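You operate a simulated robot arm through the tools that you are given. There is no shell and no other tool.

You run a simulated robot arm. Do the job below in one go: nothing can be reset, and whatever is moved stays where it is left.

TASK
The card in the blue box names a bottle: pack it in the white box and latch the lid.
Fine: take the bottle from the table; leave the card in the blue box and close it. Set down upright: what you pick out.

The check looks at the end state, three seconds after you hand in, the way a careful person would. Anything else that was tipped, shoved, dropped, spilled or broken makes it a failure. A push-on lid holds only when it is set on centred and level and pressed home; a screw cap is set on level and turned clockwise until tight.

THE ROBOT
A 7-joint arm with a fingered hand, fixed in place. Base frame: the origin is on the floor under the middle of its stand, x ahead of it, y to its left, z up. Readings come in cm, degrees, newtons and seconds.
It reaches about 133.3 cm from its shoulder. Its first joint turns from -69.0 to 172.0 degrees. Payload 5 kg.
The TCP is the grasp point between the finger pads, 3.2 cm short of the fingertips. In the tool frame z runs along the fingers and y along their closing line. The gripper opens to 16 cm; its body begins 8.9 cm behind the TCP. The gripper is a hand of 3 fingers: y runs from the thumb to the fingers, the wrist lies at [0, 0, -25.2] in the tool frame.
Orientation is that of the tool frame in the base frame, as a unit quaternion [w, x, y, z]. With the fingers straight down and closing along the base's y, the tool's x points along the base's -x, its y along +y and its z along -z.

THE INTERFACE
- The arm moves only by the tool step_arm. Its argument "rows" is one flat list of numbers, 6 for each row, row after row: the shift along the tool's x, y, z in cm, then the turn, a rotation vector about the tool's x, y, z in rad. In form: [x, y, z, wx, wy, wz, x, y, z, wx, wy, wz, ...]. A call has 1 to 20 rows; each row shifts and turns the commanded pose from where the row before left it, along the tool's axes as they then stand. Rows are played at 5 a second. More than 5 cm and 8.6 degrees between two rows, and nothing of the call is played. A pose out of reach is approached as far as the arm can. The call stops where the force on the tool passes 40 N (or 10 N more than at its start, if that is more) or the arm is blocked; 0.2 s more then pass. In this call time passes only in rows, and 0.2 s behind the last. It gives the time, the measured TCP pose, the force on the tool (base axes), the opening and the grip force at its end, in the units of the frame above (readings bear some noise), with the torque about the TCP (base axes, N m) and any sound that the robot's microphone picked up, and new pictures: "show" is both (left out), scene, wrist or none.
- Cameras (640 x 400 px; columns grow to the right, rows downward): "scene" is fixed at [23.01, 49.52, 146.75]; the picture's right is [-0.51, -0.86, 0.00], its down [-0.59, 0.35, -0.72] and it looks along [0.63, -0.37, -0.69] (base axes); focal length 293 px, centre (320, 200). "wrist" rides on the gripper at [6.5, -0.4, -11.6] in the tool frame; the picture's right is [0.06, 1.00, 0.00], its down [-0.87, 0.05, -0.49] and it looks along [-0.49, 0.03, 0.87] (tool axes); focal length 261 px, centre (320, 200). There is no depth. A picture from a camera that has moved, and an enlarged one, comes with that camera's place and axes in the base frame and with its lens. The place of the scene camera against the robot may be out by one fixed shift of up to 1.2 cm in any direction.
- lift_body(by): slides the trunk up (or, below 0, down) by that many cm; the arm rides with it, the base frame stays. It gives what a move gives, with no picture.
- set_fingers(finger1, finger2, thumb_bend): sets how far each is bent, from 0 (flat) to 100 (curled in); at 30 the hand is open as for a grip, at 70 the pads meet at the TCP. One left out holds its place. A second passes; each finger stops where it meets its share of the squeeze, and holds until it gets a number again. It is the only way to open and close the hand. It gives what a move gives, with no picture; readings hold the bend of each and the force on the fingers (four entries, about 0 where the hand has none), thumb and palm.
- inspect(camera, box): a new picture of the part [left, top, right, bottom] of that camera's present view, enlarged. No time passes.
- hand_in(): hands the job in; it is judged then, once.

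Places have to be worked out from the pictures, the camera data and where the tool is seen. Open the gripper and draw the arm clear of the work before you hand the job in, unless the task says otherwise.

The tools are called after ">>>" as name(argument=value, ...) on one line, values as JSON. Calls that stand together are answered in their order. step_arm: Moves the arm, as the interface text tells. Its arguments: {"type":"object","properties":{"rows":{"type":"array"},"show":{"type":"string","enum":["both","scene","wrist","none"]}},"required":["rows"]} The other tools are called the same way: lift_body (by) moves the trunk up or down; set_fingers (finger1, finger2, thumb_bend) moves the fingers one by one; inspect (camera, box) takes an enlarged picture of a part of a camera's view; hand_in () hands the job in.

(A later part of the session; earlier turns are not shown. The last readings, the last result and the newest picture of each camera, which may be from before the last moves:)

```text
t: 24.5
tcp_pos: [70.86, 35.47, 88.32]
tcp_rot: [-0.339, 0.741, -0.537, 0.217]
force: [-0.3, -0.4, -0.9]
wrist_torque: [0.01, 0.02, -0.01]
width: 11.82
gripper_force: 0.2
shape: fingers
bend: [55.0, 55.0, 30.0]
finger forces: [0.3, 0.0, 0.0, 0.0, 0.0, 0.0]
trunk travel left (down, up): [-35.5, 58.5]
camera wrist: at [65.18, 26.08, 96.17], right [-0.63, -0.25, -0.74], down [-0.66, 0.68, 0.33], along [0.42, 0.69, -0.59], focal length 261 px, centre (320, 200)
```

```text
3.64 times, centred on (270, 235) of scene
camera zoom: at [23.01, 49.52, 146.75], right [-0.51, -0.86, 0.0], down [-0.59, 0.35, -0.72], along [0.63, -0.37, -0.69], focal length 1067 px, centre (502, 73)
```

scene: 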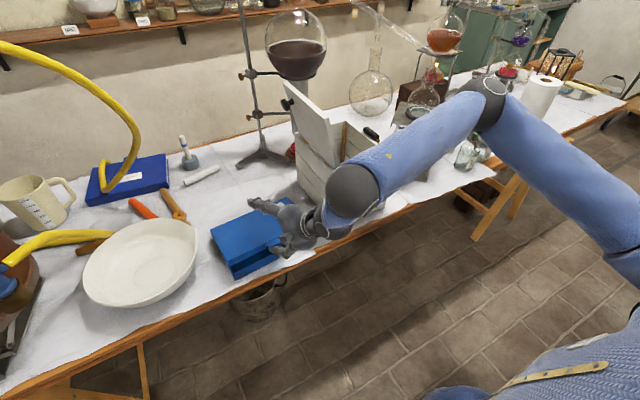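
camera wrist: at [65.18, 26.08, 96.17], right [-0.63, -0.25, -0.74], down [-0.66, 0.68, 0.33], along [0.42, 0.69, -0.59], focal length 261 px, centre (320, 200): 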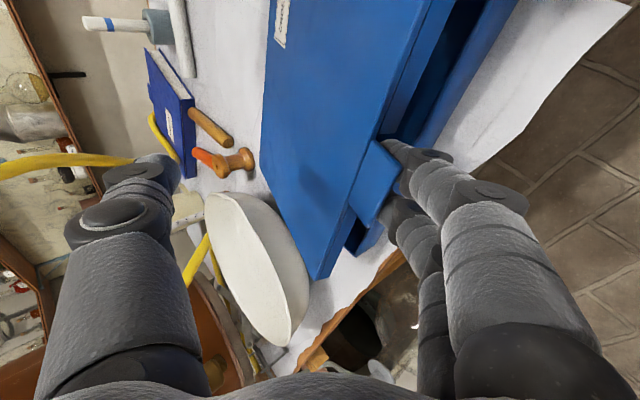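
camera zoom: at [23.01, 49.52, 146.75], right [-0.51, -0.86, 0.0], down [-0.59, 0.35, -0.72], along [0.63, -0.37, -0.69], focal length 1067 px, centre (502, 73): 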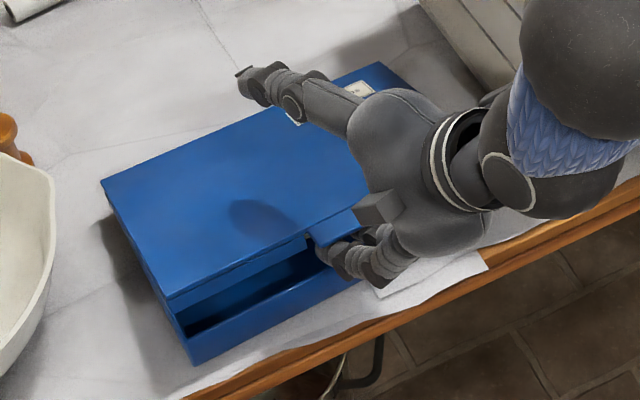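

The lid is opening cleanly on its hinge at about 15°. I'll keep lifting to about 35° and check what the scene camera can see inside, while watching the forearm versus the white box's open lid.

>>> step_arm(rows=[0.184, -1.648, -0.584, -0.0524, 0, 0, 0.234, -1.664, -0.537, -0.0524, 0, 0, 0.281, -1.676, -0.487, -0.0524, 0, 0, 0.328, -1.69, -0.433, -0.0524, 0, 0], show="both")

>>> inspect(camera="scene", box=[200, 180, 340, 290])

```text
t: 25.5
tcp_pos: [74.59, 35.32, 94.36]
tcp_rot: [-0.26, 0.772, -0.558, 0.16]
force: [0.1, 0.9, 0.0]
wrist_torque: [-0.03, 0.05, -0.01]
width: 11.83
gripper_force: 0.1
shape: fingers
bend: [55.0, 55.0, 30.0]
finger forces: [0.2, 0.1, 0.0, 0.0, 0.0, 0.1]
trunk travel left (down, up): [-35.5, 58.5]
camera wrist: at [70.76, 26.57, 103.7], right [-0.76, -0.3, -0.58], down [-0.59, 0.7, 0.41], along [0.28, 0.65, -0.7], focal length 261 px, centre (320, 200)
```

scene: 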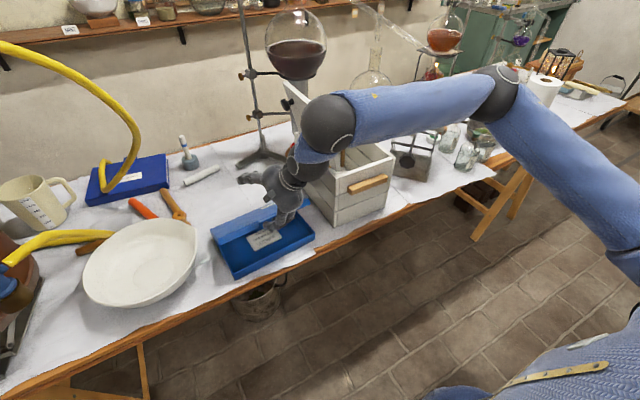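
wrist: 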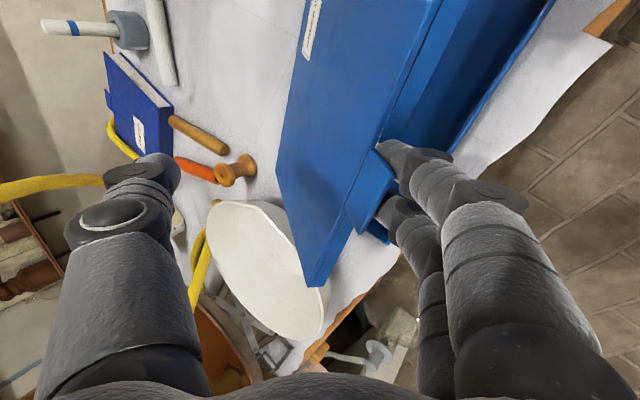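

```text
3.64 times, centred on (270, 235) of scene
camera zoom: at [23.01, 49.52, 146.75], right [-0.51, -0.86, 0.0], down [-0.59, 0.35, -0.72], along [0.63, -0.37, -0.69], focal length 1067 px, centre (502, 73)
```

zoom: 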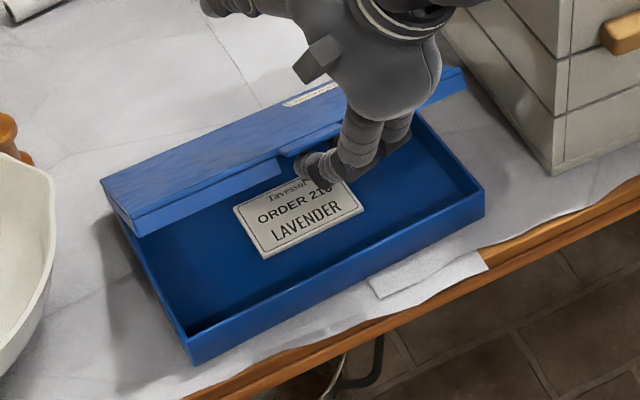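

The card in the open box reads "ORDER 21? / LAVENDER". I'll zoom in to make sure nothing else is on it.

>>> inspect(camera="scene", box=[245, 220, 290, 255])

>>> inspect(camera="scene", box=[430, 100, 510, 180])

```text
11.43 times, centred on (268, 238) of scene
camera zoom: at [23.01, 49.52, 146.75], right [-0.51, -0.86, 0.0], down [-0.59, 0.35, -0.72], along [0.63, -0.37, -0.69], focal length 3353 px, centre (920, -229)
```

zoom: 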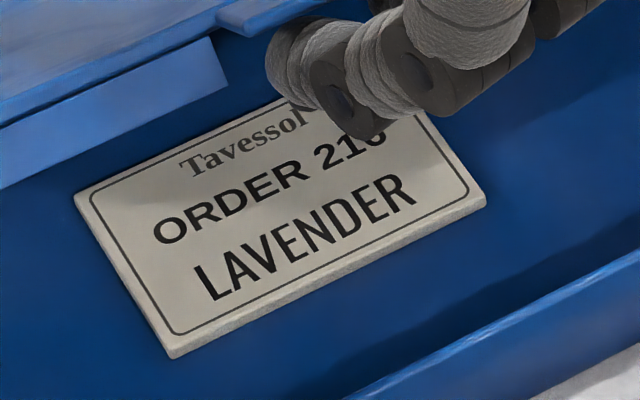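

```text
5.00 times, centred on (470, 140) of scene
camera zoom: at [23.01, 49.52, 146.75], right [-0.51, -0.86, 0.0], down [-0.59, 0.35, -0.72], along [0.63, -0.37, -0.69], focal length 1467 px, centre (-430, 500)
```

zoom: 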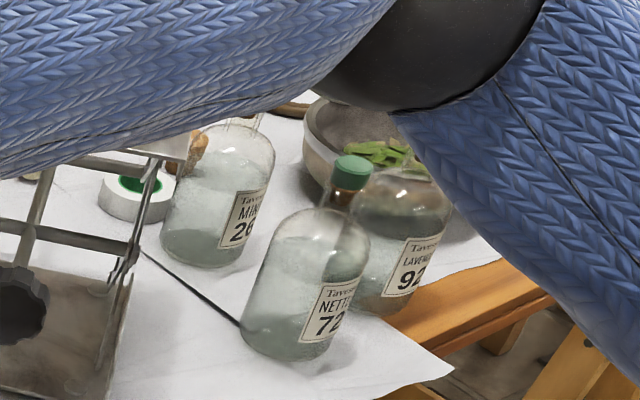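

The card clearly says LAVENDER (order 216), so the target is the LAVENDER 92 bottle on the table. I'll lower the lid back along the same arc and then withdraw the fingers from under the tab.

>>> step_arm(rows=[-0.328, 1.667, 0.522, 0.0524, 0, 0, -0.281, 1.65, 0.575, 0.0524, 0, 0, -0.234, 1.636, 0.624, 0.0524, 0, 0, -0.184, 1.617, 0.67, 0.0524, 0, 0, -0.131, 1.595, 0.719, 0.0524, 0, 0, -0.08, 1.571, 0.762, 0.0524, 0, 0, -0.026, 1.548, 0.805, 0.0524, 0, 0], show="both")

>>> inspect(camera="wrist", box=[290, 90, 450, 250])

```text
t: 27.1
tcp_pos: [69.33, 35.37, 83.4]
tcp_rot: [-0.397, 0.711, -0.519, 0.259]
force: [-7.3, -0.9, 10.9]
wrist_torque: [-0.16, 0.04, -0.13]
width: 10.04
gripper_force: 7.0
shape: fingers
bend: [66.0, 55.0, 30.0]
finger forces: [13.4, 0.0, 0.0, 0.1, 0.0, 0.0]
trunk travel left (down, up): [-35.5, 58.5]
camera wrist: at [62.69, 25.78, 89.9], right [-0.51, -0.2, -0.84], down [-0.7, 0.67, 0.26], along [0.5, 0.72, -0.48], focal length 261 px, centre (320, 200)
```

scene: 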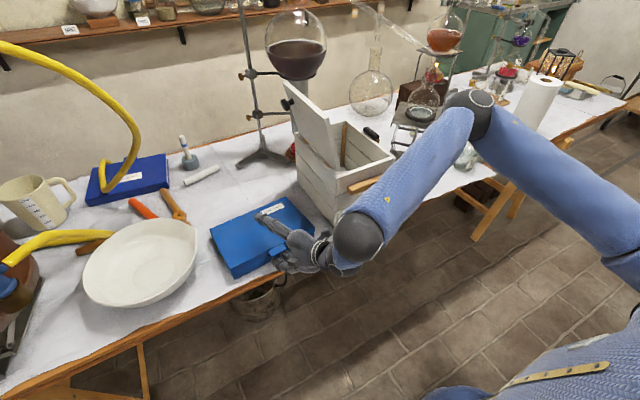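
wrist: 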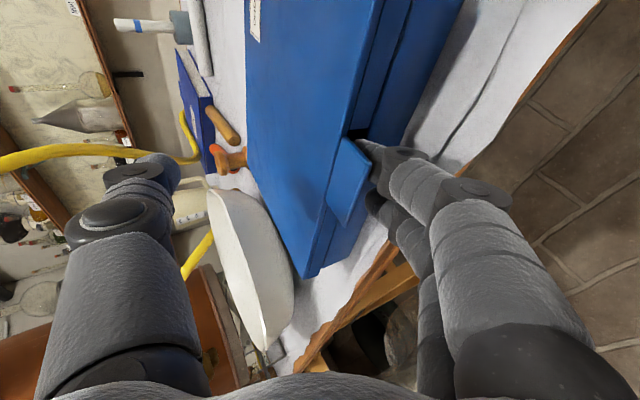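

```text
2.50 times, centred on (370, 170) of wrist
camera zoom: at [62.69, 25.78, 89.9], right [-0.51, -0.2, -0.84], down [-0.7, 0.67, 0.26], along [0.5, 0.72, -0.48], focal length 652 px, centre (195, 275)
```

zoom: 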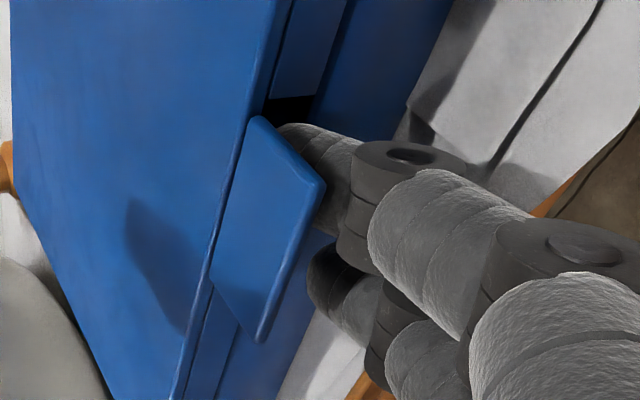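

Finger 1 (−y side) has caught on the box's front wall while the lid came down: 13 N on it and bend pushed to 66. I'll rise 0.8 cm and back out 1.5 cm so the tips clear the wall but stay under the tab.

>>> step_arm(rows=[-0.018, -0.333, -0.22, 0, 0, 0, -0.018, -0.333, -0.22, 0, 0, 0, -0.245, 0.4, -0.585, 0, 0, 0, -0.245, 0.4, -0.585, 0, 0, 0], show="wrist")

>>> inspect(camera="wrist", box=[290, 90, 450, 250])

>>> inspect(camera="scene", box=[200, 180, 340, 290])

```text
t: 28.1
tcp_pos: [67.95, 35.51, 84.08]
tcp_rot: [-0.396, 0.712, -0.519, 0.259]
force: [-0.1, -0.6, -1.3]
wrist_torque: [0.0, 0.0, -0.02]
width: 11.79
gripper_force: 0.3
shape: fingers
bend: [55.0, 55.0, 30.0]
finger forces: [0.3, 0.0, 0.0, 0.0, 0.0, 0.0]
trunk travel left (down, up): [-35.5, 58.5]
camera wrist: at [61.25, 25.82, 90.48], right [-0.51, -0.21, -0.83], down [-0.7, 0.67, 0.26], along [0.5, 0.72, -0.49], focal length 261 px, centre (320, 200)
```

wrist: 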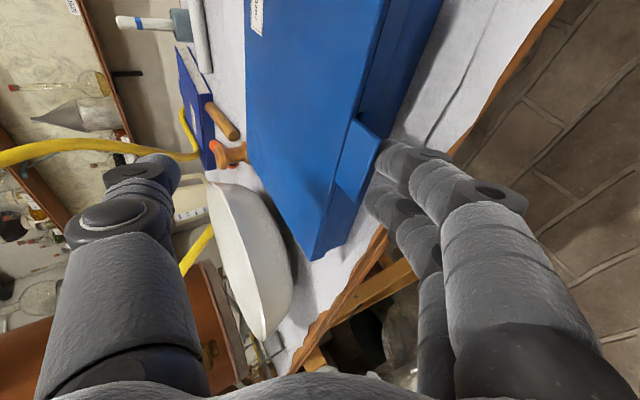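

```text
2.50 times, centred on (370, 170) of wrist
camera zoom: at [61.25, 25.82, 90.48], right [-0.51, -0.21, -0.83], down [-0.7, 0.67, 0.26], along [0.5, 0.72, -0.49], focal length 652 px, centre (195, 275)
```

zoom: 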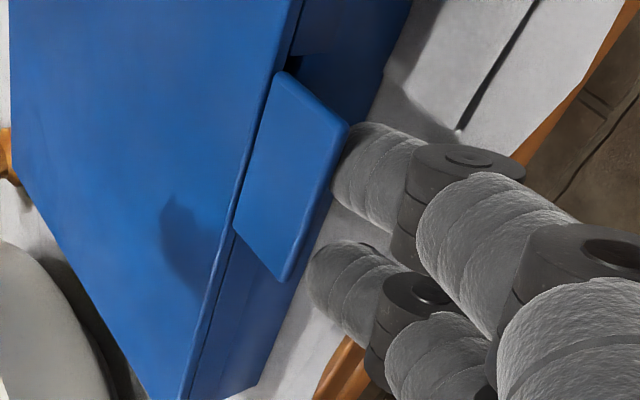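

```text
3.64 times, centred on (270, 235) of scene
camera zoom: at [23.01, 49.52, 146.75], right [-0.51, -0.86, 0.0], down [-0.59, 0.35, -0.72], along [0.63, -0.37, -0.69], focal length 1067 px, centre (502, 73)
```

zoom: 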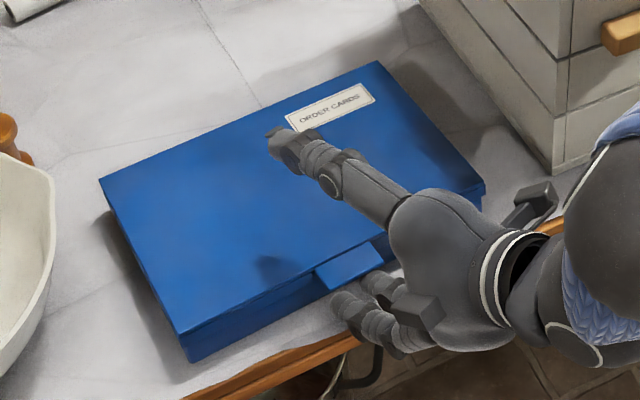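

The fingers are free again and the box hasn't visibly moved; the lid rests slightly ajar on finger 1. I'll lower 2 cm straight down so the lid shuts, then back away from the tab.

>>> step_arm(rows=[0.022, 0.417, 0.275, 0, 0, 0, 0.022, 0.417, 0.275, 0, 0, 0, 0.022, 0.417, 0.275, 0, 0, 0, 0.022, 0.417, 0.275, 0, 0, 0, -0.49, 0.8, -1.17, 0, 0, 0, -0.98, 1.6, -2.34, 0, 0, 0, -0.98, 1.6, -2.34, 0, 0, 0], show="both")

>>> inspect(camera="scene", box=[200, 180, 340, 290])

>>> inspect(camera="wrist", box=[200, 0, 460, 240])

```text
t: 29.7
tcp_pos: [60.41, 35.39, 82.11]
tcp_rot: [-0.397, 0.711, -0.519, 0.26]
force: [0.2, -0.7, 0.3]
wrist_torque: [-0.01, 0.0, 0.02]
width: 11.75
gripper_force: 0.0
shape: fingers
bend: [55.0, 55.0, 30.0]
finger forces: [0.0, 0.0, 0.0, 0.0, 0.0, 0.0]
trunk travel left (down, up): [-35.5, 58.5]
camera wrist: at [53.73, 25.74, 88.58], right [-0.51, -0.2, -0.83], down [-0.7, 0.67, 0.26], along [0.5, 0.72, -0.48], focal length 261 px, centre (320, 200)
```

scene: 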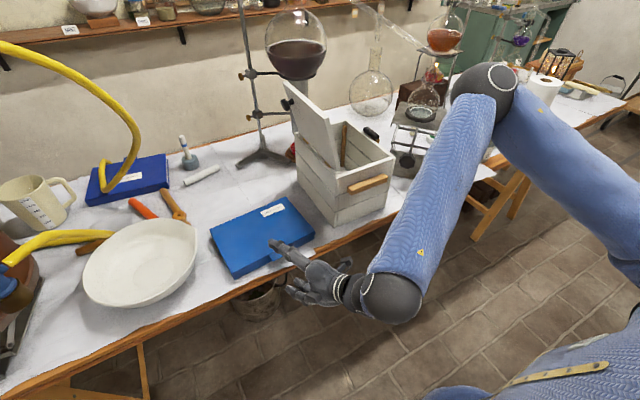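
wrist: 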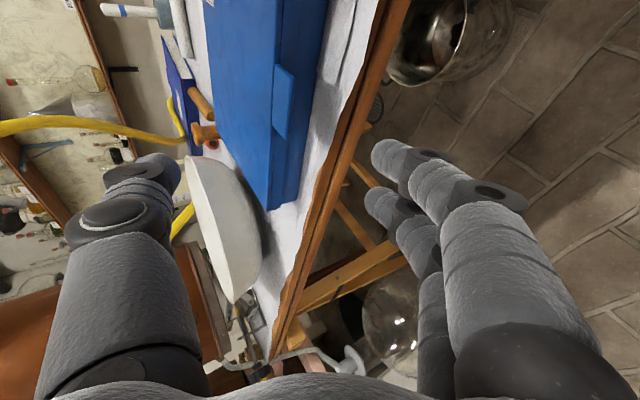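

```text
3.64 times, centred on (270, 235) of scene
camera zoom: at [23.01, 49.52, 146.75], right [-0.51, -0.86, 0.0], down [-0.59, 0.35, -0.72], along [0.63, -0.37, -0.69], focal length 1067 px, centre (502, 73)
```

zoom: 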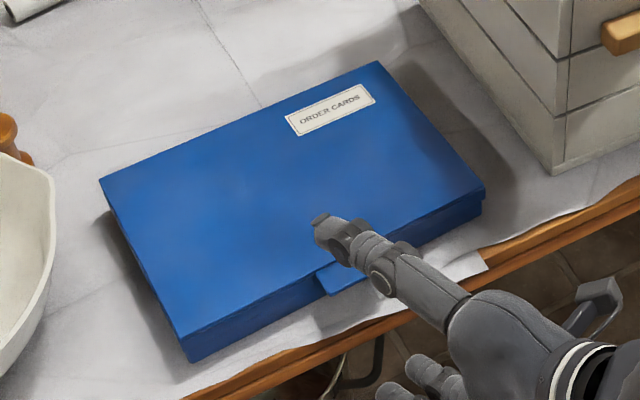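

```text
1.67 times, centred on (330, 120) of wrist
camera zoom: at [53.73, 25.74, 88.58], right [-0.51, -0.2, -0.83], down [-0.7, 0.67, 0.26], along [0.5, 0.72, -0.48], focal length 434 px, centre (303, 333)
```

zoom: 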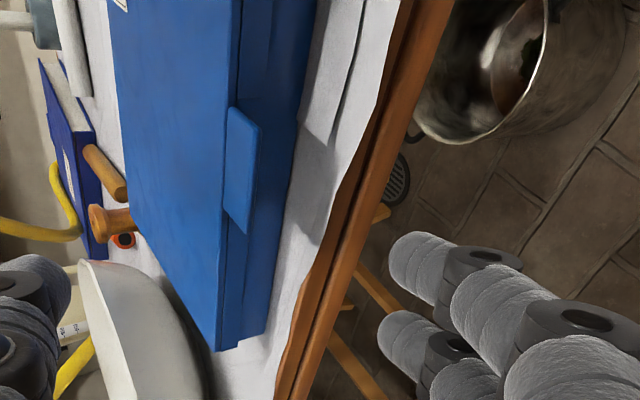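

The lid is down and the fingers are clear. I'll repeat the earlier zoom on the blue box for a like-for-like comparison of its position and closure.

>>> inspect(camera="scene", box=[200, 190, 320, 285])

>>> inspect(camera="wrist", box=[240, 0, 360, 80])

```text
4.21 times, centred on (260, 238) of scene
camera zoom: at [23.01, 49.52, 146.75], right [-0.51, -0.86, 0.0], down [-0.59, 0.35, -0.72], along [0.63, -0.37, -0.69], focal length 1235 px, centre (573, 42)
```

zoom: 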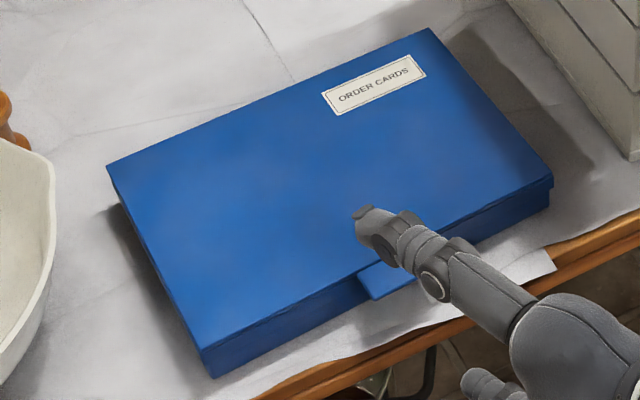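

```text
5.00 times, centred on (300, 40) of wrist
camera zoom: at [53.73, 25.74, 88.58], right [-0.51, -0.2, -0.83], down [-0.7, 0.67, 0.26], along [0.5, 0.72, -0.48], focal length 1303 px, centre (420, 1000)
```

zoom: 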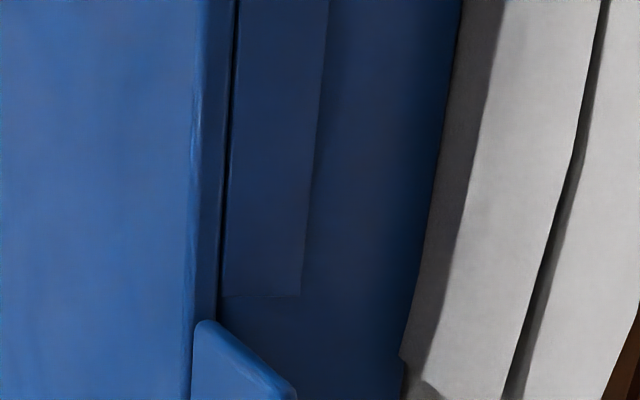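

Like-for-like, the blue box shifted only ~0.3 cm and its lid sits flush again, card inside. Now I'll raise the trunk 42 cm to lift the hand clear before reorienting toward the bottles.

>>> lift_body(by=42)

>>> set_fingers(finger1=30, finger2=30, thumb_bend=30)

```text
refused: 42 is not a number from -40 to 40
```

```text
t: 30.7
tcp_pos: [60.26, 35.32, 82.07]
tcp_rot: [-0.397, 0.711, -0.52, 0.258]
force: [-0.2, -0.1, -0.4]
wrist_torque: [-0.05, 0.04, 0.01]
width: 16.78
gripper_force: 0.2
shape: fingers
bend: [30.0, 30.0, 30.0]
finger forces: [0.0, 0.0, 0.0, 0.0, 0.0, 0.1]
trunk travel left (down, up): [-35.5, 58.5]
```

The lift is limited to 40 cm per call, so I'll raise by 40; the fingers are open to 30 again.

>>> lift_body(by=40)

```text
t: 34.5
tcp_pos: [60.45, 35.47, 122.14]
tcp_rot: [-0.397, 0.711, -0.519, 0.259]
force: [0.6, -0.3, 0.4]
wrist_torque: [0.0, 0.01, -0.02]
width: 16.77
gripper_force: 0.0
shape: fingers
bend: [30.0, 30.0, 30.0]
finger forces: [0.0, 0.1, 0.0, 0.0, 0.0, 0.0]
trunk travel left (down, up): [-75.5, 18.5]
```

The hand is at z=122, clear of everything. I'll pitch it back to straight down and roll it back to the normal yaw.

>>> step_arm(rows=[0, 0, 0, -0.1411, 0, 0, 0, 0, 0, -0.1411, 0, 0, 0, 0, 0, -0.1411, 0, 0, 0, 0, 0, -0.1411, 0, 0, 0, 0, 0, -0.1411, 0, 0, 0, 0, 0, -0.1411, 0, 0, 0, 0, 0, -0.1411, 0, 0, 0, 0, 0, 0, 0, 0.149, 0, 0, 0, 0, 0, 0.149, 0, 0, 0, 0, 0, 0.149, 0, 0, 0, 0, 0, 0.149, 0, 0, 0, 0, 0, 0.149, 0, 0, 0, 0, 0, 0.149, 0, 0, 0, 0, 0, 0.149, 0, 0, 0, 0, 0, 0.149, 0, 0, 0, 0, 0, 0.149, 0, 0, 0, 0, 0, 0.149, 0, 0, 0, 0, 0, 0.149, 0, 0, 0, 0, 0, 0.149, 0, 0, 0, 0, 0, 0.149], show="scene")

```text
t: 38.7
tcp_pos: [60.39, 35.31, 122.03]
tcp_rot: [-0.007, 0.018, 1.0, 0.02]
force: [0.2, -0.1, 0.5]
wrist_torque: [-0.03, -0.01, 0.01]
width: 16.8
gripper_force: 0.0
shape: fingers
bend: [30.0, 30.0, 30.0]
finger forces: [0.0, 0.0, 0.0, 0.0, 0.0, 0.0]
trunk travel left (down, up): [-75.5, 18.5]
```

scene: 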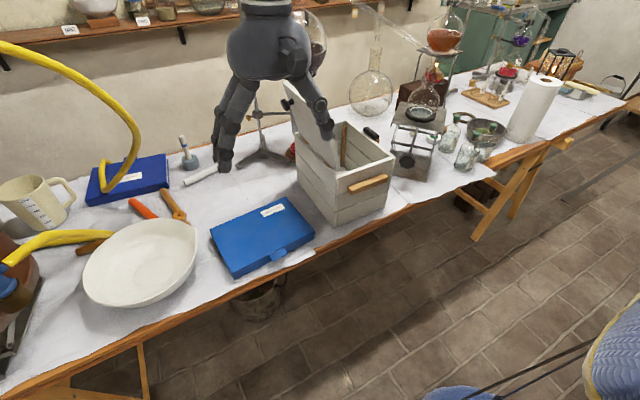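

The hand is straight down except for about 2° of tilt. I'll correct that, rise 4 cm and carry the hand along x≈60 toward y≈−53 to view the bottles from above.

>>> step_arm(rows=[0, 0, -4, 0.04, -0.013, -0.036, 0, -4.9, 0, 0, 0, 0, 0, -4.9, 0, 0, 0, 0, 0, -4.9, 0, 0, 0, 0, 0, -4.9, 0, 0, 0, 0, 0, -4.9, 0, 0, 0, 0, 0, -4.9, 0, 0, 0, 0, 0, -4.9, 0, 0, 0, 0, 0, -4.9, 0, 0, 0, 0, 0, -4.9, 0, 0, 0, 0, 0, -4.9, 0, 0, 0, 0, 0, -4.9, 0, 0, 0, 0, 0, -4.9, 0, 0, 0, 0, 0, -4.9, 0, 0, 0, 0, 0, -4.9, 0, 0, 0, 0, 0, -4.9, 0, 0, 0, 0, 0, -4.9, 0, 0, 0, 0, 0, -4.9, 0, 0, 0, 0, 0, -4.9, 0, 0, 0, 0], show="both")

```text
t: 42.7
tcp_pos: [61.35, -52.59, 125.58]
tcp_rot: [-0.001, -0.001, 1.0, 0.001]
force: [0.2, 0.1, 0.4]
wrist_torque: [0.04, 0.03, 0.03]
width: 16.77
gripper_force: 0.0
shape: fingers
bend: [30.0, 30.0, 30.0]
finger forces: [0.0, 0.0, 0.0, 0.0, 0.0, 0.1]
out of reach, approached as far as the arm can: row 19
trunk travel left (down, up): [-75.5, 18.5]
camera wrist: at [54.88, -53.05, 137.06], right [-0.07, 1.0, 0.0], down [0.87, 0.06, 0.49], along [0.49, 0.03, -0.87], focal length 261 px, centre (320, 200)
```

scene: 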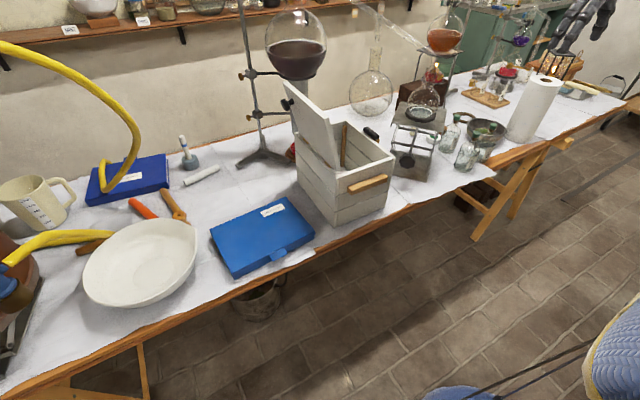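
wrist: 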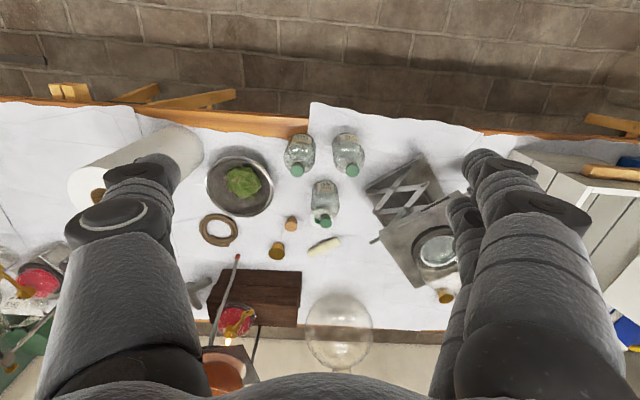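

From above I can see the three stoppered bottles, the bowl to the left and the lab jack to the right. I'll enlarge to identify labels and measure spacing.

>>> inspect(camera="wrist", box=[190, 100, 400, 260])

>>> inspect(camera="wrist", box=[270, 110, 380, 190])

>>> inspect(camera="scene", box=[440, 100, 510, 180])

```text
2.50 times, centred on (295, 180) of wrist
camera zoom: at [54.88, -53.05, 137.06], right [-0.07, 1.0, 0.0], down [0.87, 0.06, 0.49], along [0.49, 0.03, -0.87], focal length 652 px, centre (382, 250)
```

zoom: 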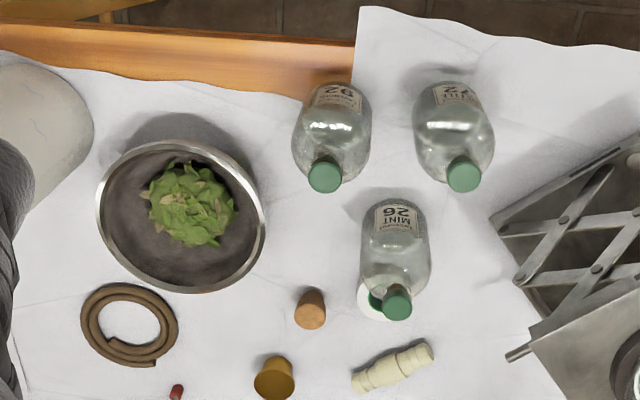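

```text
5.00 times, centred on (325, 150) of wrist
camera zoom: at [54.88, -53.05, 137.06], right [-0.07, 1.0, 0.0], down [0.87, 0.06, 0.49], along [0.49, 0.03, -0.87], focal length 1303 px, centre (295, 450)
```

zoom: 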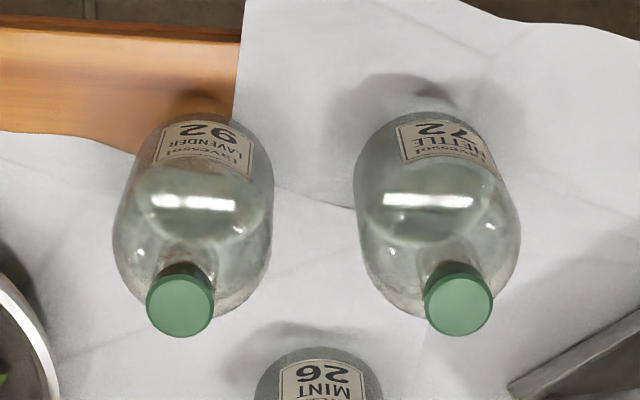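

```text
5.00 times, centred on (475, 140) of scene
camera zoom: at [23.01, 49.52, 146.75], right [-0.51, -0.86, 0.0], down [-0.59, 0.35, -0.72], along [0.63, -0.37, -0.69], focal length 1467 px, centre (-455, 500)
```

zoom: 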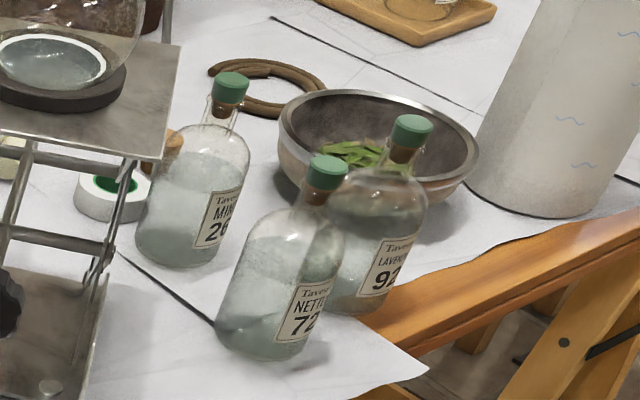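

LAVENDER 92 is the left bottle, axis about (74.8, −56.3), ~7 cm wide and 15 cm tall; NETTLE is ~10.7 cm to its +y side, so I must close the grip along x. I'll move over the bottle at height first, x then y.

>>> step_arm(rows=[-4.5, 0, 0, 0, 0, 0, -4.5, 0, 0, 0, 0, 0, -4.4, 0, 0, 0, 0, 0, 0, -1.9, 0, 0, 0, 0, 0, -1.8, 0, 0, 0, 0], show="both")

```text
t: 43.9
tcp_pos: [74.7, -56.06, 125.61]
tcp_rot: [-0.001, -0.002, 1.0, 0.002]
force: [-0.6, -0.4, 0.4]
wrist_torque: [0.03, -0.01, -0.01]
width: 16.79
gripper_force: 0.1
shape: fingers
bend: [30.0, 30.0, 30.0]
finger forces: [0.0, 0.0, 0.0, 0.0, 0.1, 0.1]
trunk travel left (down, up): [-75.5, 18.5]
camera wrist: at [68.37, -56.58, 137.28], right [-0.07, 1.0, 0.0], down [0.87, 0.06, 0.49], along [0.49, 0.03, -0.87], focal length 261 px, centre (320, 200)
```

scene: 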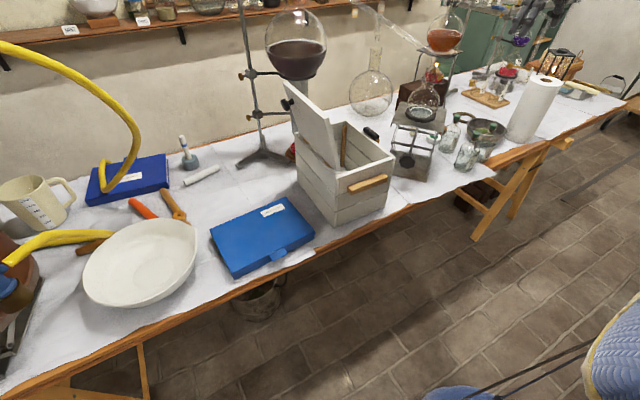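
wrist: 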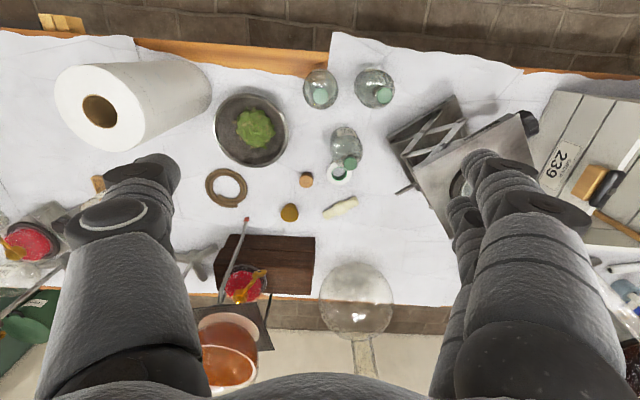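

I'm now directly above, so I'll enlarge the bottle cluster again to refine the LAVENDER axis.

>>> inspect(camera="wrist", box=[270, 40, 420, 190])

>>> inspect(camera="wrist", box=[480, 60, 640, 240])

```text
2.67 times, centred on (345, 115) of wrist
camera zoom: at [68.37, -56.58, 137.28], right [-0.07, 1.0, 0.0], down [0.87, 0.06, 0.49], along [0.49, 0.03, -0.87], focal length 695 px, centre (253, 427)
```

zoom: 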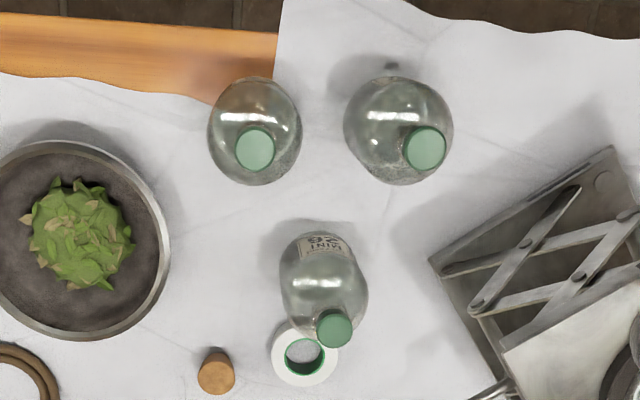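

```text
2.22 times, centred on (560, 150) of wrist
camera zoom: at [68.37, -56.58, 137.28], right [-0.07, 1.0, 0.0], down [0.87, 0.06, 0.49], along [0.49, 0.03, -0.87], focal length 579 px, centre (-213, 311)
```

zoom: 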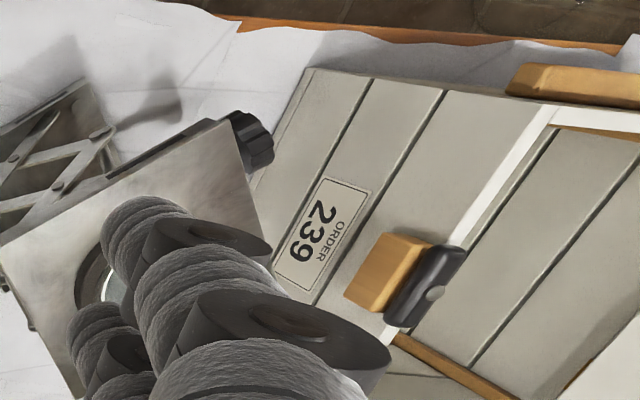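

The LAVENDER axis refines to about (74.5, −56.1) with its cap top at z≈91, so a TCP height of 83.5 keeps the palm above the cap. I'll roll the hand +90° here at height so that it closes along x, then narrow the opening a bit.

>>> step_arm(rows=[0, 0, 0, 0, 0, 0.1309, 0, 0, 0, 0, 0, 0.1309, 0, 0, 0, 0, 0, 0.1309, 0, 0, 0, 0, 0, 0.1309, 0, 0, 0, 0, 0, 0.1309, 0, 0, 0, 0, 0, 0.1309, 0, 0, 0, 0, 0, 0.1309, 0, 0, 0, 0, 0, 0.1309, 0, 0, 0, 0, 0, 0.1309, 0, 0, 0, 0, 0, 0.1309, 0, 0, 0, 0, 0, 0.1309, 0, 0, 0, 0, 0, 0.1309], show="none")

>>> set_fingers(finger1=40, finger2=40, thumb_bend=40)

>>> inspect(camera="wrist", box=[0, 0, 640, 400])

```text
t: 46.5
tcp_pos: [74.72, -56.02, 125.52]
tcp_rot: [-0.001, 0.707, 0.707, -0.001]
force: [-0.2, -0.2, -0.2]
wrist_torque: [-0.01, 0.0, 0.04]
width: 16.8
gripper_force: 0.0
shape: fingers
bend: [30.0, 30.0, 30.0]
finger forces: [0.0, 0.0, 0.0, 0.0, 0.0, 0.0]
trunk travel left (down, up): [-75.5, 18.5]
```

```text
t: 47.5
tcp_pos: [74.67, -56.03, 125.64]
tcp_rot: [-0.002, 0.706, 0.708, 0.0]
force: [0.2, 1.4, 0.6]
wrist_torque: [-0.02, -0.02, 0.01]
width: 12.89
gripper_force: 0.0
shape: fingers
bend: [40.0, 40.0, 40.0]
finger forces: [0.1, 0.1, 0.0, 0.0, 0.0, 0.1]
trunk travel left (down, up): [-75.5, 18.5]
```

```text
1.00 times, centred on (320, 200) of wrist (not enlarged: the box is as wide or as high as the picture)
camera zoom: at [74.32, -49.63, 137.23], right [1.0, 0.06, 0.0], down [0.06, -0.87, 0.49], along [0.03, -0.49, -0.87], focal length 261 px, centre (320, 200)
```

zoom: 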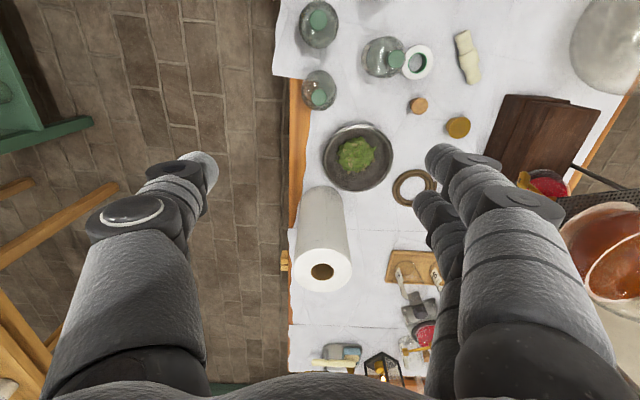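

The hand is centred over the bottle at (74.7, −56.0) and closes along x. I'll lower the trunk 28 cm (TCP to z≈97.5, fingertips to ≈94, just above the caps) and look.

>>> lift_body(by=-28)

>>> inspect(camera="wrist", box=[0, 0, 640, 400])

>>> inspect(camera="scene", box=[0, 0, 640, 400])

>>> inspect(camera="scene", box=[410, 60, 560, 190])

```text
t: 50.4
tcp_pos: [74.75, -56.08, 97.68]
tcp_rot: [-0.001, 0.706, 0.708, -0.001]
force: [0.6, -0.1, 1.0]
wrist_torque: [0.01, -0.01, 0.0]
width: 12.91
gripper_force: 0.0
shape: fingers
bend: [40.0, 40.0, 40.0]
finger forces: [0.0, 0.0, 0.0, 0.1, 0.1, 0.0]
trunk travel left (down, up): [-47.5, 46.5]
```

```text
1.00 times, centred on (320, 200) of wrist (not enlarged: the box is as wide or as high as the picture)
camera zoom: at [74.31, -49.61, 109.25], right [1.0, 0.06, 0.0], down [0.06, -0.87, 0.49], along [0.03, -0.49, -0.87], focal length 261 px, centre (320, 200)
```

zoom: 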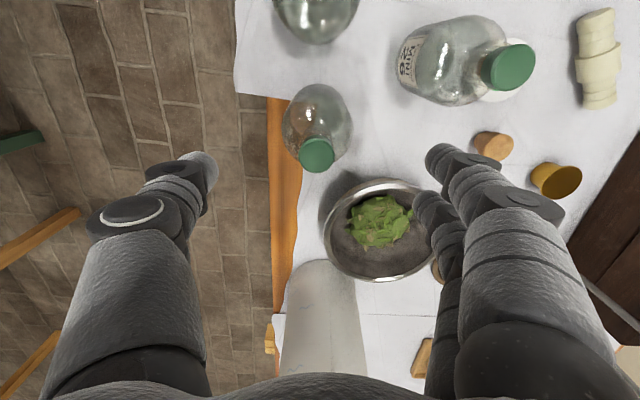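

```text
1.00 times, centred on (320, 200) of scene (not enlarged: the box is as wide or as high as the picture)
camera zoom: at [23.01, 49.52, 146.75], right [-0.51, -0.86, 0.0], down [-0.59, 0.35, -0.72], along [0.63, -0.37, -0.69], focal length 293 px, centre (320, 200)
```

zoom: 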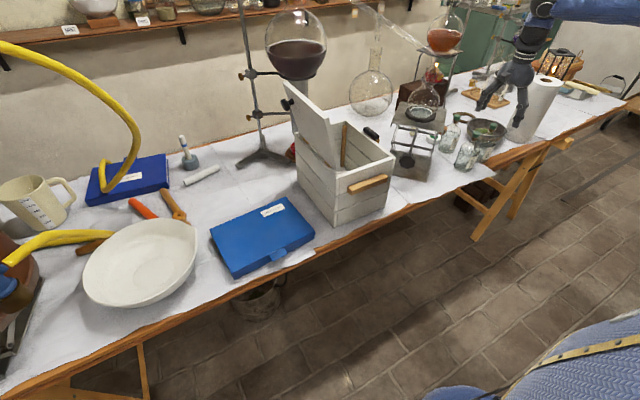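

```text
3.08 times, centred on (485, 125) of scene
camera zoom: at [23.01, 49.52, 146.75], right [-0.51, -0.86, 0.0], down [-0.59, 0.35, -0.72], along [0.63, -0.37, -0.69], focal length 903 px, centre (-188, 431)
```

zoom: 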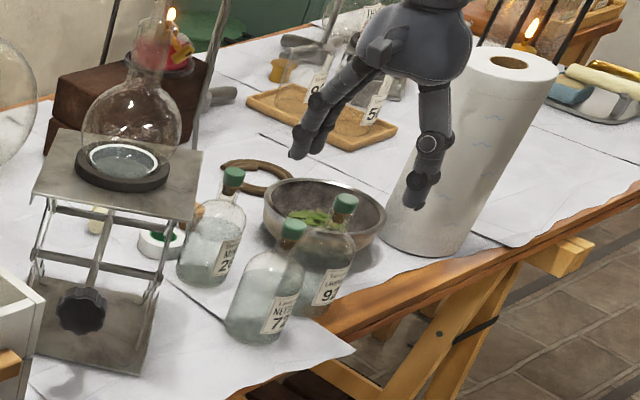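

The cap sits at (74.5, −56.0), well centred under the hand, and the roll, bowl and MINT bottle all have clearance. I'll nudge x by −0.25 and lower the remaining 14 cm.

>>> step_arm(rows=[0, -0.25, 0, 0, 0, 0], show="none")

>>> lift_body(by=-14)

>>> inspect(camera="wrist", box=[0, 0, 640, 400])

>>> inspect(camera="scene", box=[410, 60, 560, 190])

```text
t: 50.8
tcp_pos: [74.31, -55.99, 97.73]
tcp_rot: [0.0, 0.706, 0.708, -0.001]
force: [1.1, 1.2, 0.1]
wrist_torque: [0.02, 0.02, 0.02]
width: 12.88
gripper_force: 0.1
shape: fingers
bend: [40.0, 40.0, 40.0]
finger forces: [0.0, 0.0, 0.1, 0.1, 0.0, 0.0]
trunk travel left (down, up): [-47.5, 46.5]
```

```text
t: 52.4
tcp_pos: [74.43, -56.1, 83.63]
tcp_rot: [-0.001, 0.706, 0.709, -0.001]
force: [0.2, 0.0, -0.7]
wrist_torque: [0.0, 0.06, 0.01]
width: 12.9
gripper_force: 0.0
shape: fingers
bend: [40.0, 40.0, 40.0]
finger forces: [0.0, 0.0, 0.1, 0.0, 0.0, 0.0]
trunk travel left (down, up): [-33.5, 60.5]
```

```text
1.00 times, centred on (320, 200) of wrist (not enlarged: the box is as wide or as high as the picture)
camera zoom: at [74.04, -49.6, 95.24], right [1.0, 0.06, 0.0], down [0.06, -0.87, 0.49], along [0.03, -0.49, -0.87], focal length 261 px, centre (320, 200)
```

zoom: 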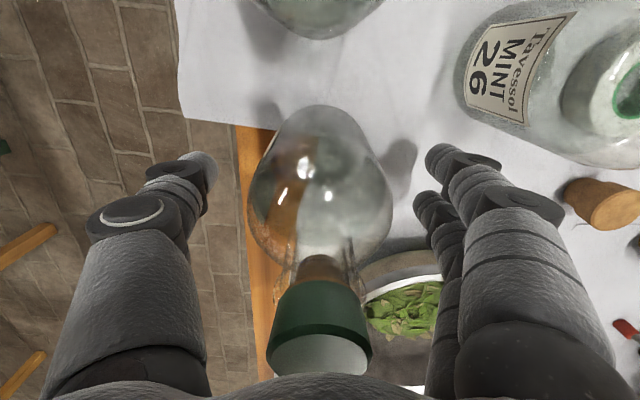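

```text
3.08 times, centred on (485, 125) of scene
camera zoom: at [23.01, 49.52, 146.75], right [-0.51, -0.86, 0.0], down [-0.59, 0.35, -0.72], along [0.63, -0.37, -0.69], focal length 903 px, centre (-188, 431)
```

zoom: 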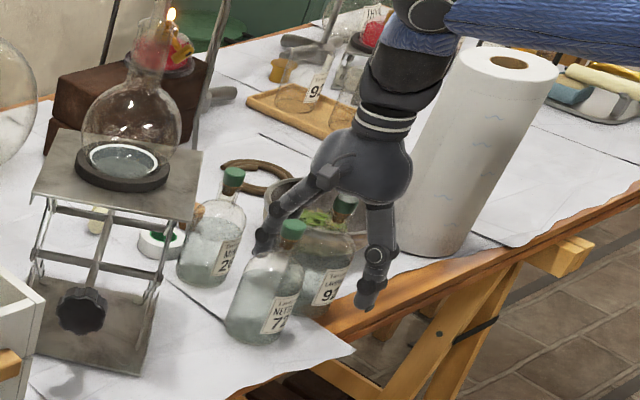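

The hand straddles the bottle with even gaps and no contact. I'll close all three digits together on the body.

>>> set_fingers(finger1=62, finger2=62, thumb_bend=62)

>>> inspect(camera="wrist", box=[0, 0, 640, 400])

```text
t: 53.4
tcp_pos: [74.44, -55.97, 83.67]
tcp_rot: [-0.002, 0.706, 0.708, -0.001]
force: [0.0, 0.0, 1.1]
wrist_torque: [0.0, 0.03, 0.0]
width: 6.86
gripper_force: 13.2
shape: fingers
bend: [55.0, 56.0, 58.0]
finger forces: [6.4, 6.1, 0.0, 0.0, 12.9, 0.0]
trunk travel left (down, up): [-33.5, 60.5]
```

```text
1.00 times, centred on (320, 200) of wrist (not enlarged: the box is as wide or as high as the picture)
camera zoom: at [74.06, -49.63, 95.19], right [1.0, 0.06, 0.0], down [0.06, -0.87, 0.49], along [0.03, -0.49, -0.87], focal length 261 px, centre (320, 200)
```

zoom: 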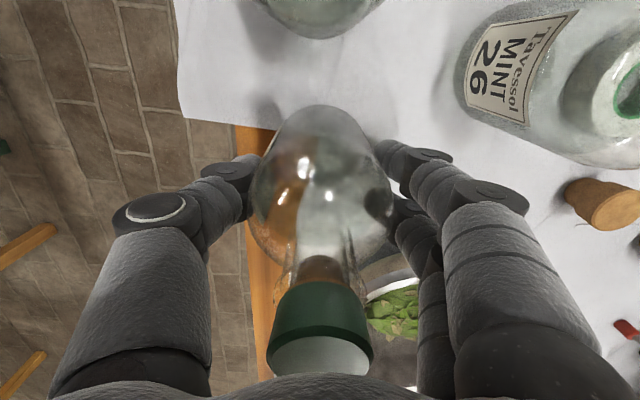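

The grip is firm and balanced (6.4 + 6.1 N against 12.9 N at 6.9 cm). I'll lift 5 cm first and check that the bottle comes along.

>>> lift_body(by=5)

>>> inspect(camera="scene", box=[410, 60, 560, 190])

>>> inspect(camera="wrist", box=[160, 50, 480, 400])

```text
t: 54.4
tcp_pos: [74.45, -55.99, 88.55]
tcp_rot: [-0.002, 0.707, 0.708, -0.001]
force: [-0.4, 0.3, -5.3]
wrist_torque: [0.0, 0.02, 0.01]
width: 6.88
gripper_force: 12.7
shape: fingers
bend: [55.0, 56.0, 58.0]
finger forces: [6.2, 6.2, 0.0, 0.0, 12.6, 0.1]
trunk travel left (down, up): [-38.5, 55.5]
```

```text
3.08 times, centred on (485, 125) of scene
camera zoom: at [23.01, 49.52, 146.75], right [-0.51, -0.86, 0.0], down [-0.59, 0.35, -0.72], along [0.63, -0.37, -0.69], focal length 903 px, centre (-188, 431)
```

zoom: 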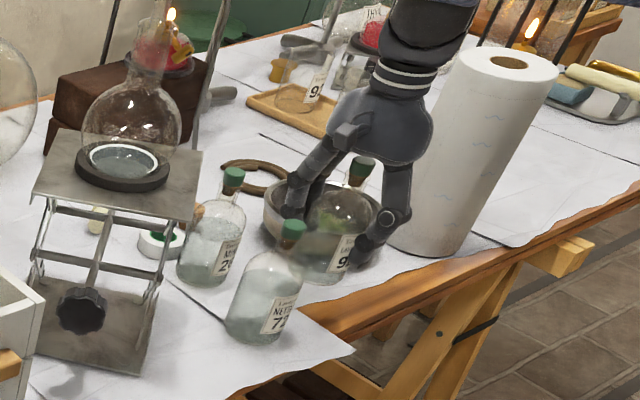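

```text
1.14 times, centred on (320, 225) of wrist
camera zoom: at [74.09, -49.67, 100.12], right [1.0, 0.06, 0.0], down [0.06, -0.87, 0.49], along [0.03, -0.49, -0.87], focal length 298 px, centre (320, 171)
```

zoom: 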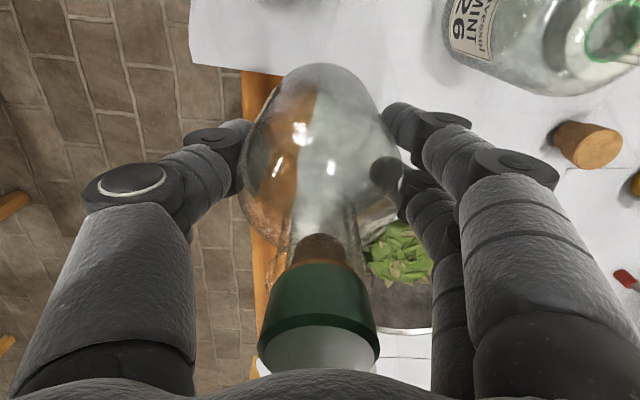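

The bottle is held (5.3 N extra load) and lifts straight, without touching its neighbours. I'll raise the trunk another 38 cm so that the bottle clears the flask on the lab jack and the white box lid.

>>> lift_body(by=38)

```text
t: 58.0
tcp_pos: [74.47, -56.12, 126.64]
tcp_rot: [-0.002, 0.706, 0.708, -0.001]
force: [0.1, 0.8, -4.5]
wrist_torque: [-0.03, 0.0, -0.01]
width: 6.84
gripper_force: 12.3
shape: fingers
bend: [55.0, 56.0, 58.0]
finger forces: [6.3, 6.2, 0.0, 0.0, 12.5, 0.0]
trunk travel left (down, up): [-76.5, 17.5]
```

Still firmly held at z≈126.6. Now I'll carry it forward of the jack (x≈63) and along to y≈4, in front of the white box.

>>> step_arm(rows=[3.0, -2.85, 0, 0, 0, 0, 3.0, -2.85, 0, 0, 0, 0, 3.0, -2.85, 0, 0, 0, 0, 3.0, -2.85, 0, 0, 0, 0, 4.8, 0, 0, 0, 0, 0, 4.8, 0, 0, 0, 0, 0, 4.8, 0, 0, 0, 0, 0, 4.8, 0, 0, 0, 0, 0, 4.8, 0, 0, 0, 0, 0, 4.8, 0, 0, 0, 0, 0, 4.8, 0, 0, 0, 0, 0, 4.8, 0, 0, 0, 0, 0, 4.8, 0, 0, 0, 0, 0, 4.8, 0, 0, 0, 0, 0], show="both")

```text
t: 61.0
tcp_pos: [64.83, -7.45, 129.91]
tcp_rot: [-0.002, 0.706, 0.708, 0.0]
force: [0.0, -1.2, -4.2]
wrist_torque: [0.0, 0.01, 0.02]
width: 6.81
gripper_force: 12.2
shape: fingers
bend: [56.0, 56.0, 58.0]
finger forces: [6.4, 6.4, 0.1, 0.1, 12.5, 0.1]
out of reach, approached as far as the arm can: row 11, 12, 13, 14
trunk travel left (down, up): [-76.5, 17.5]
camera wrist: at [64.33, -0.99, 141.48], right [1.0, 0.06, 0.0], down [0.06, -0.87, 0.49], along [0.03, -0.49, -0.87], focal length 261 px, centre (320, 200)
```

scene: 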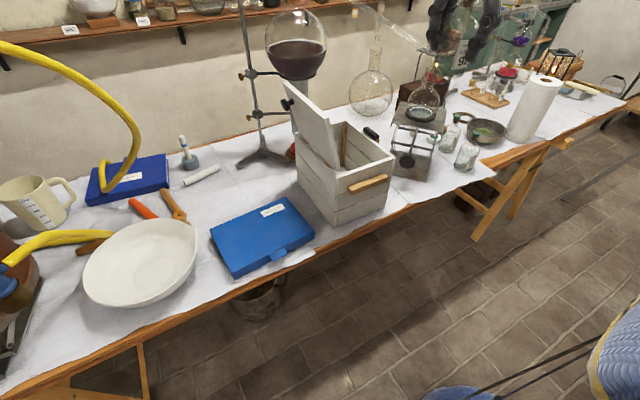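
wrist: 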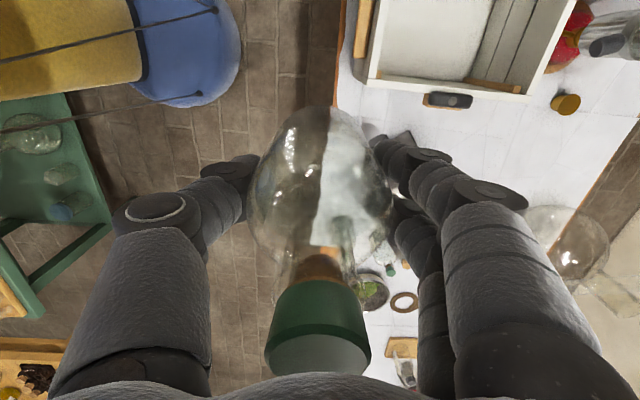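

The wrist roll limit stopped me at y≈−7.5 with this yaw, bottle still secure. I'll turn the hand back 30° and then continue to above the white box centre (85, 4).

>>> step_arm(rows=[0, 0, 0, 0, 0, -0.1309, 0, 0, 0, 0, 0, -0.1309, 0, 0, 0, 0, 0, -0.1309, 0, 0, 0, 0, 0, -0.1309, 3.32, 1.92, 0, 0, 0, 0, 3.32, 1.92, 0, 0, 0, 0, 3.32, 1.92, 0, 0, 0, 0, -2.02, 3.5, 0, 0, 0, 0, -2.02, 3.5, 0, 0, 0, 0, -2.02, 3.5, 0, 0, 0, 0, -2.02, 3.5, 0, 0, 0, 0, -2.02, 3.5, 0, 0, 0, 0], show="both")

```text
t: 63.6
tcp_pos: [85.05, 4.3, 129.57]
tcp_rot: [-0.001, 0.499, 0.867, -0.001]
force: [0.6, 0.7, -3.5]
wrist_torque: [-0.05, 0.04, 0.0]
width: 6.82
gripper_force: 12.6
shape: fingers
bend: [56.0, 56.0, 58.0]
finger forces: [6.5, 6.4, 0.0, 0.1, 12.3, 0.0]
trunk travel left (down, up): [-76.5, 17.5]
camera wrist: at [81.44, 9.67, 141.17], right [0.83, 0.56, 0.0], down [0.49, -0.72, 0.49], along [0.27, -0.41, -0.87], focal length 261 px, centre (320, 200)
```

scene: 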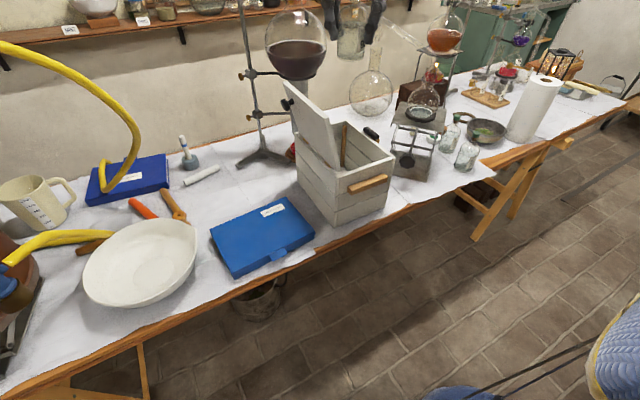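
wrist: 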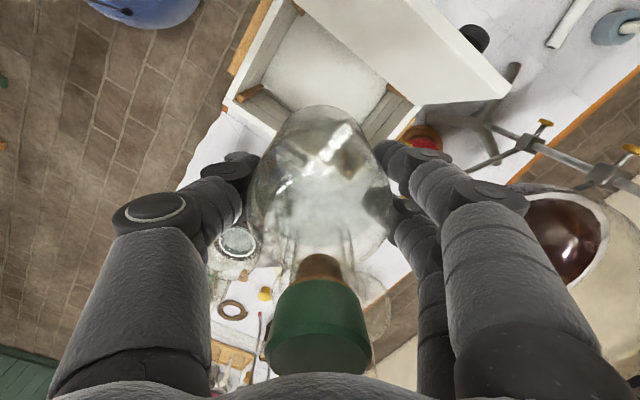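

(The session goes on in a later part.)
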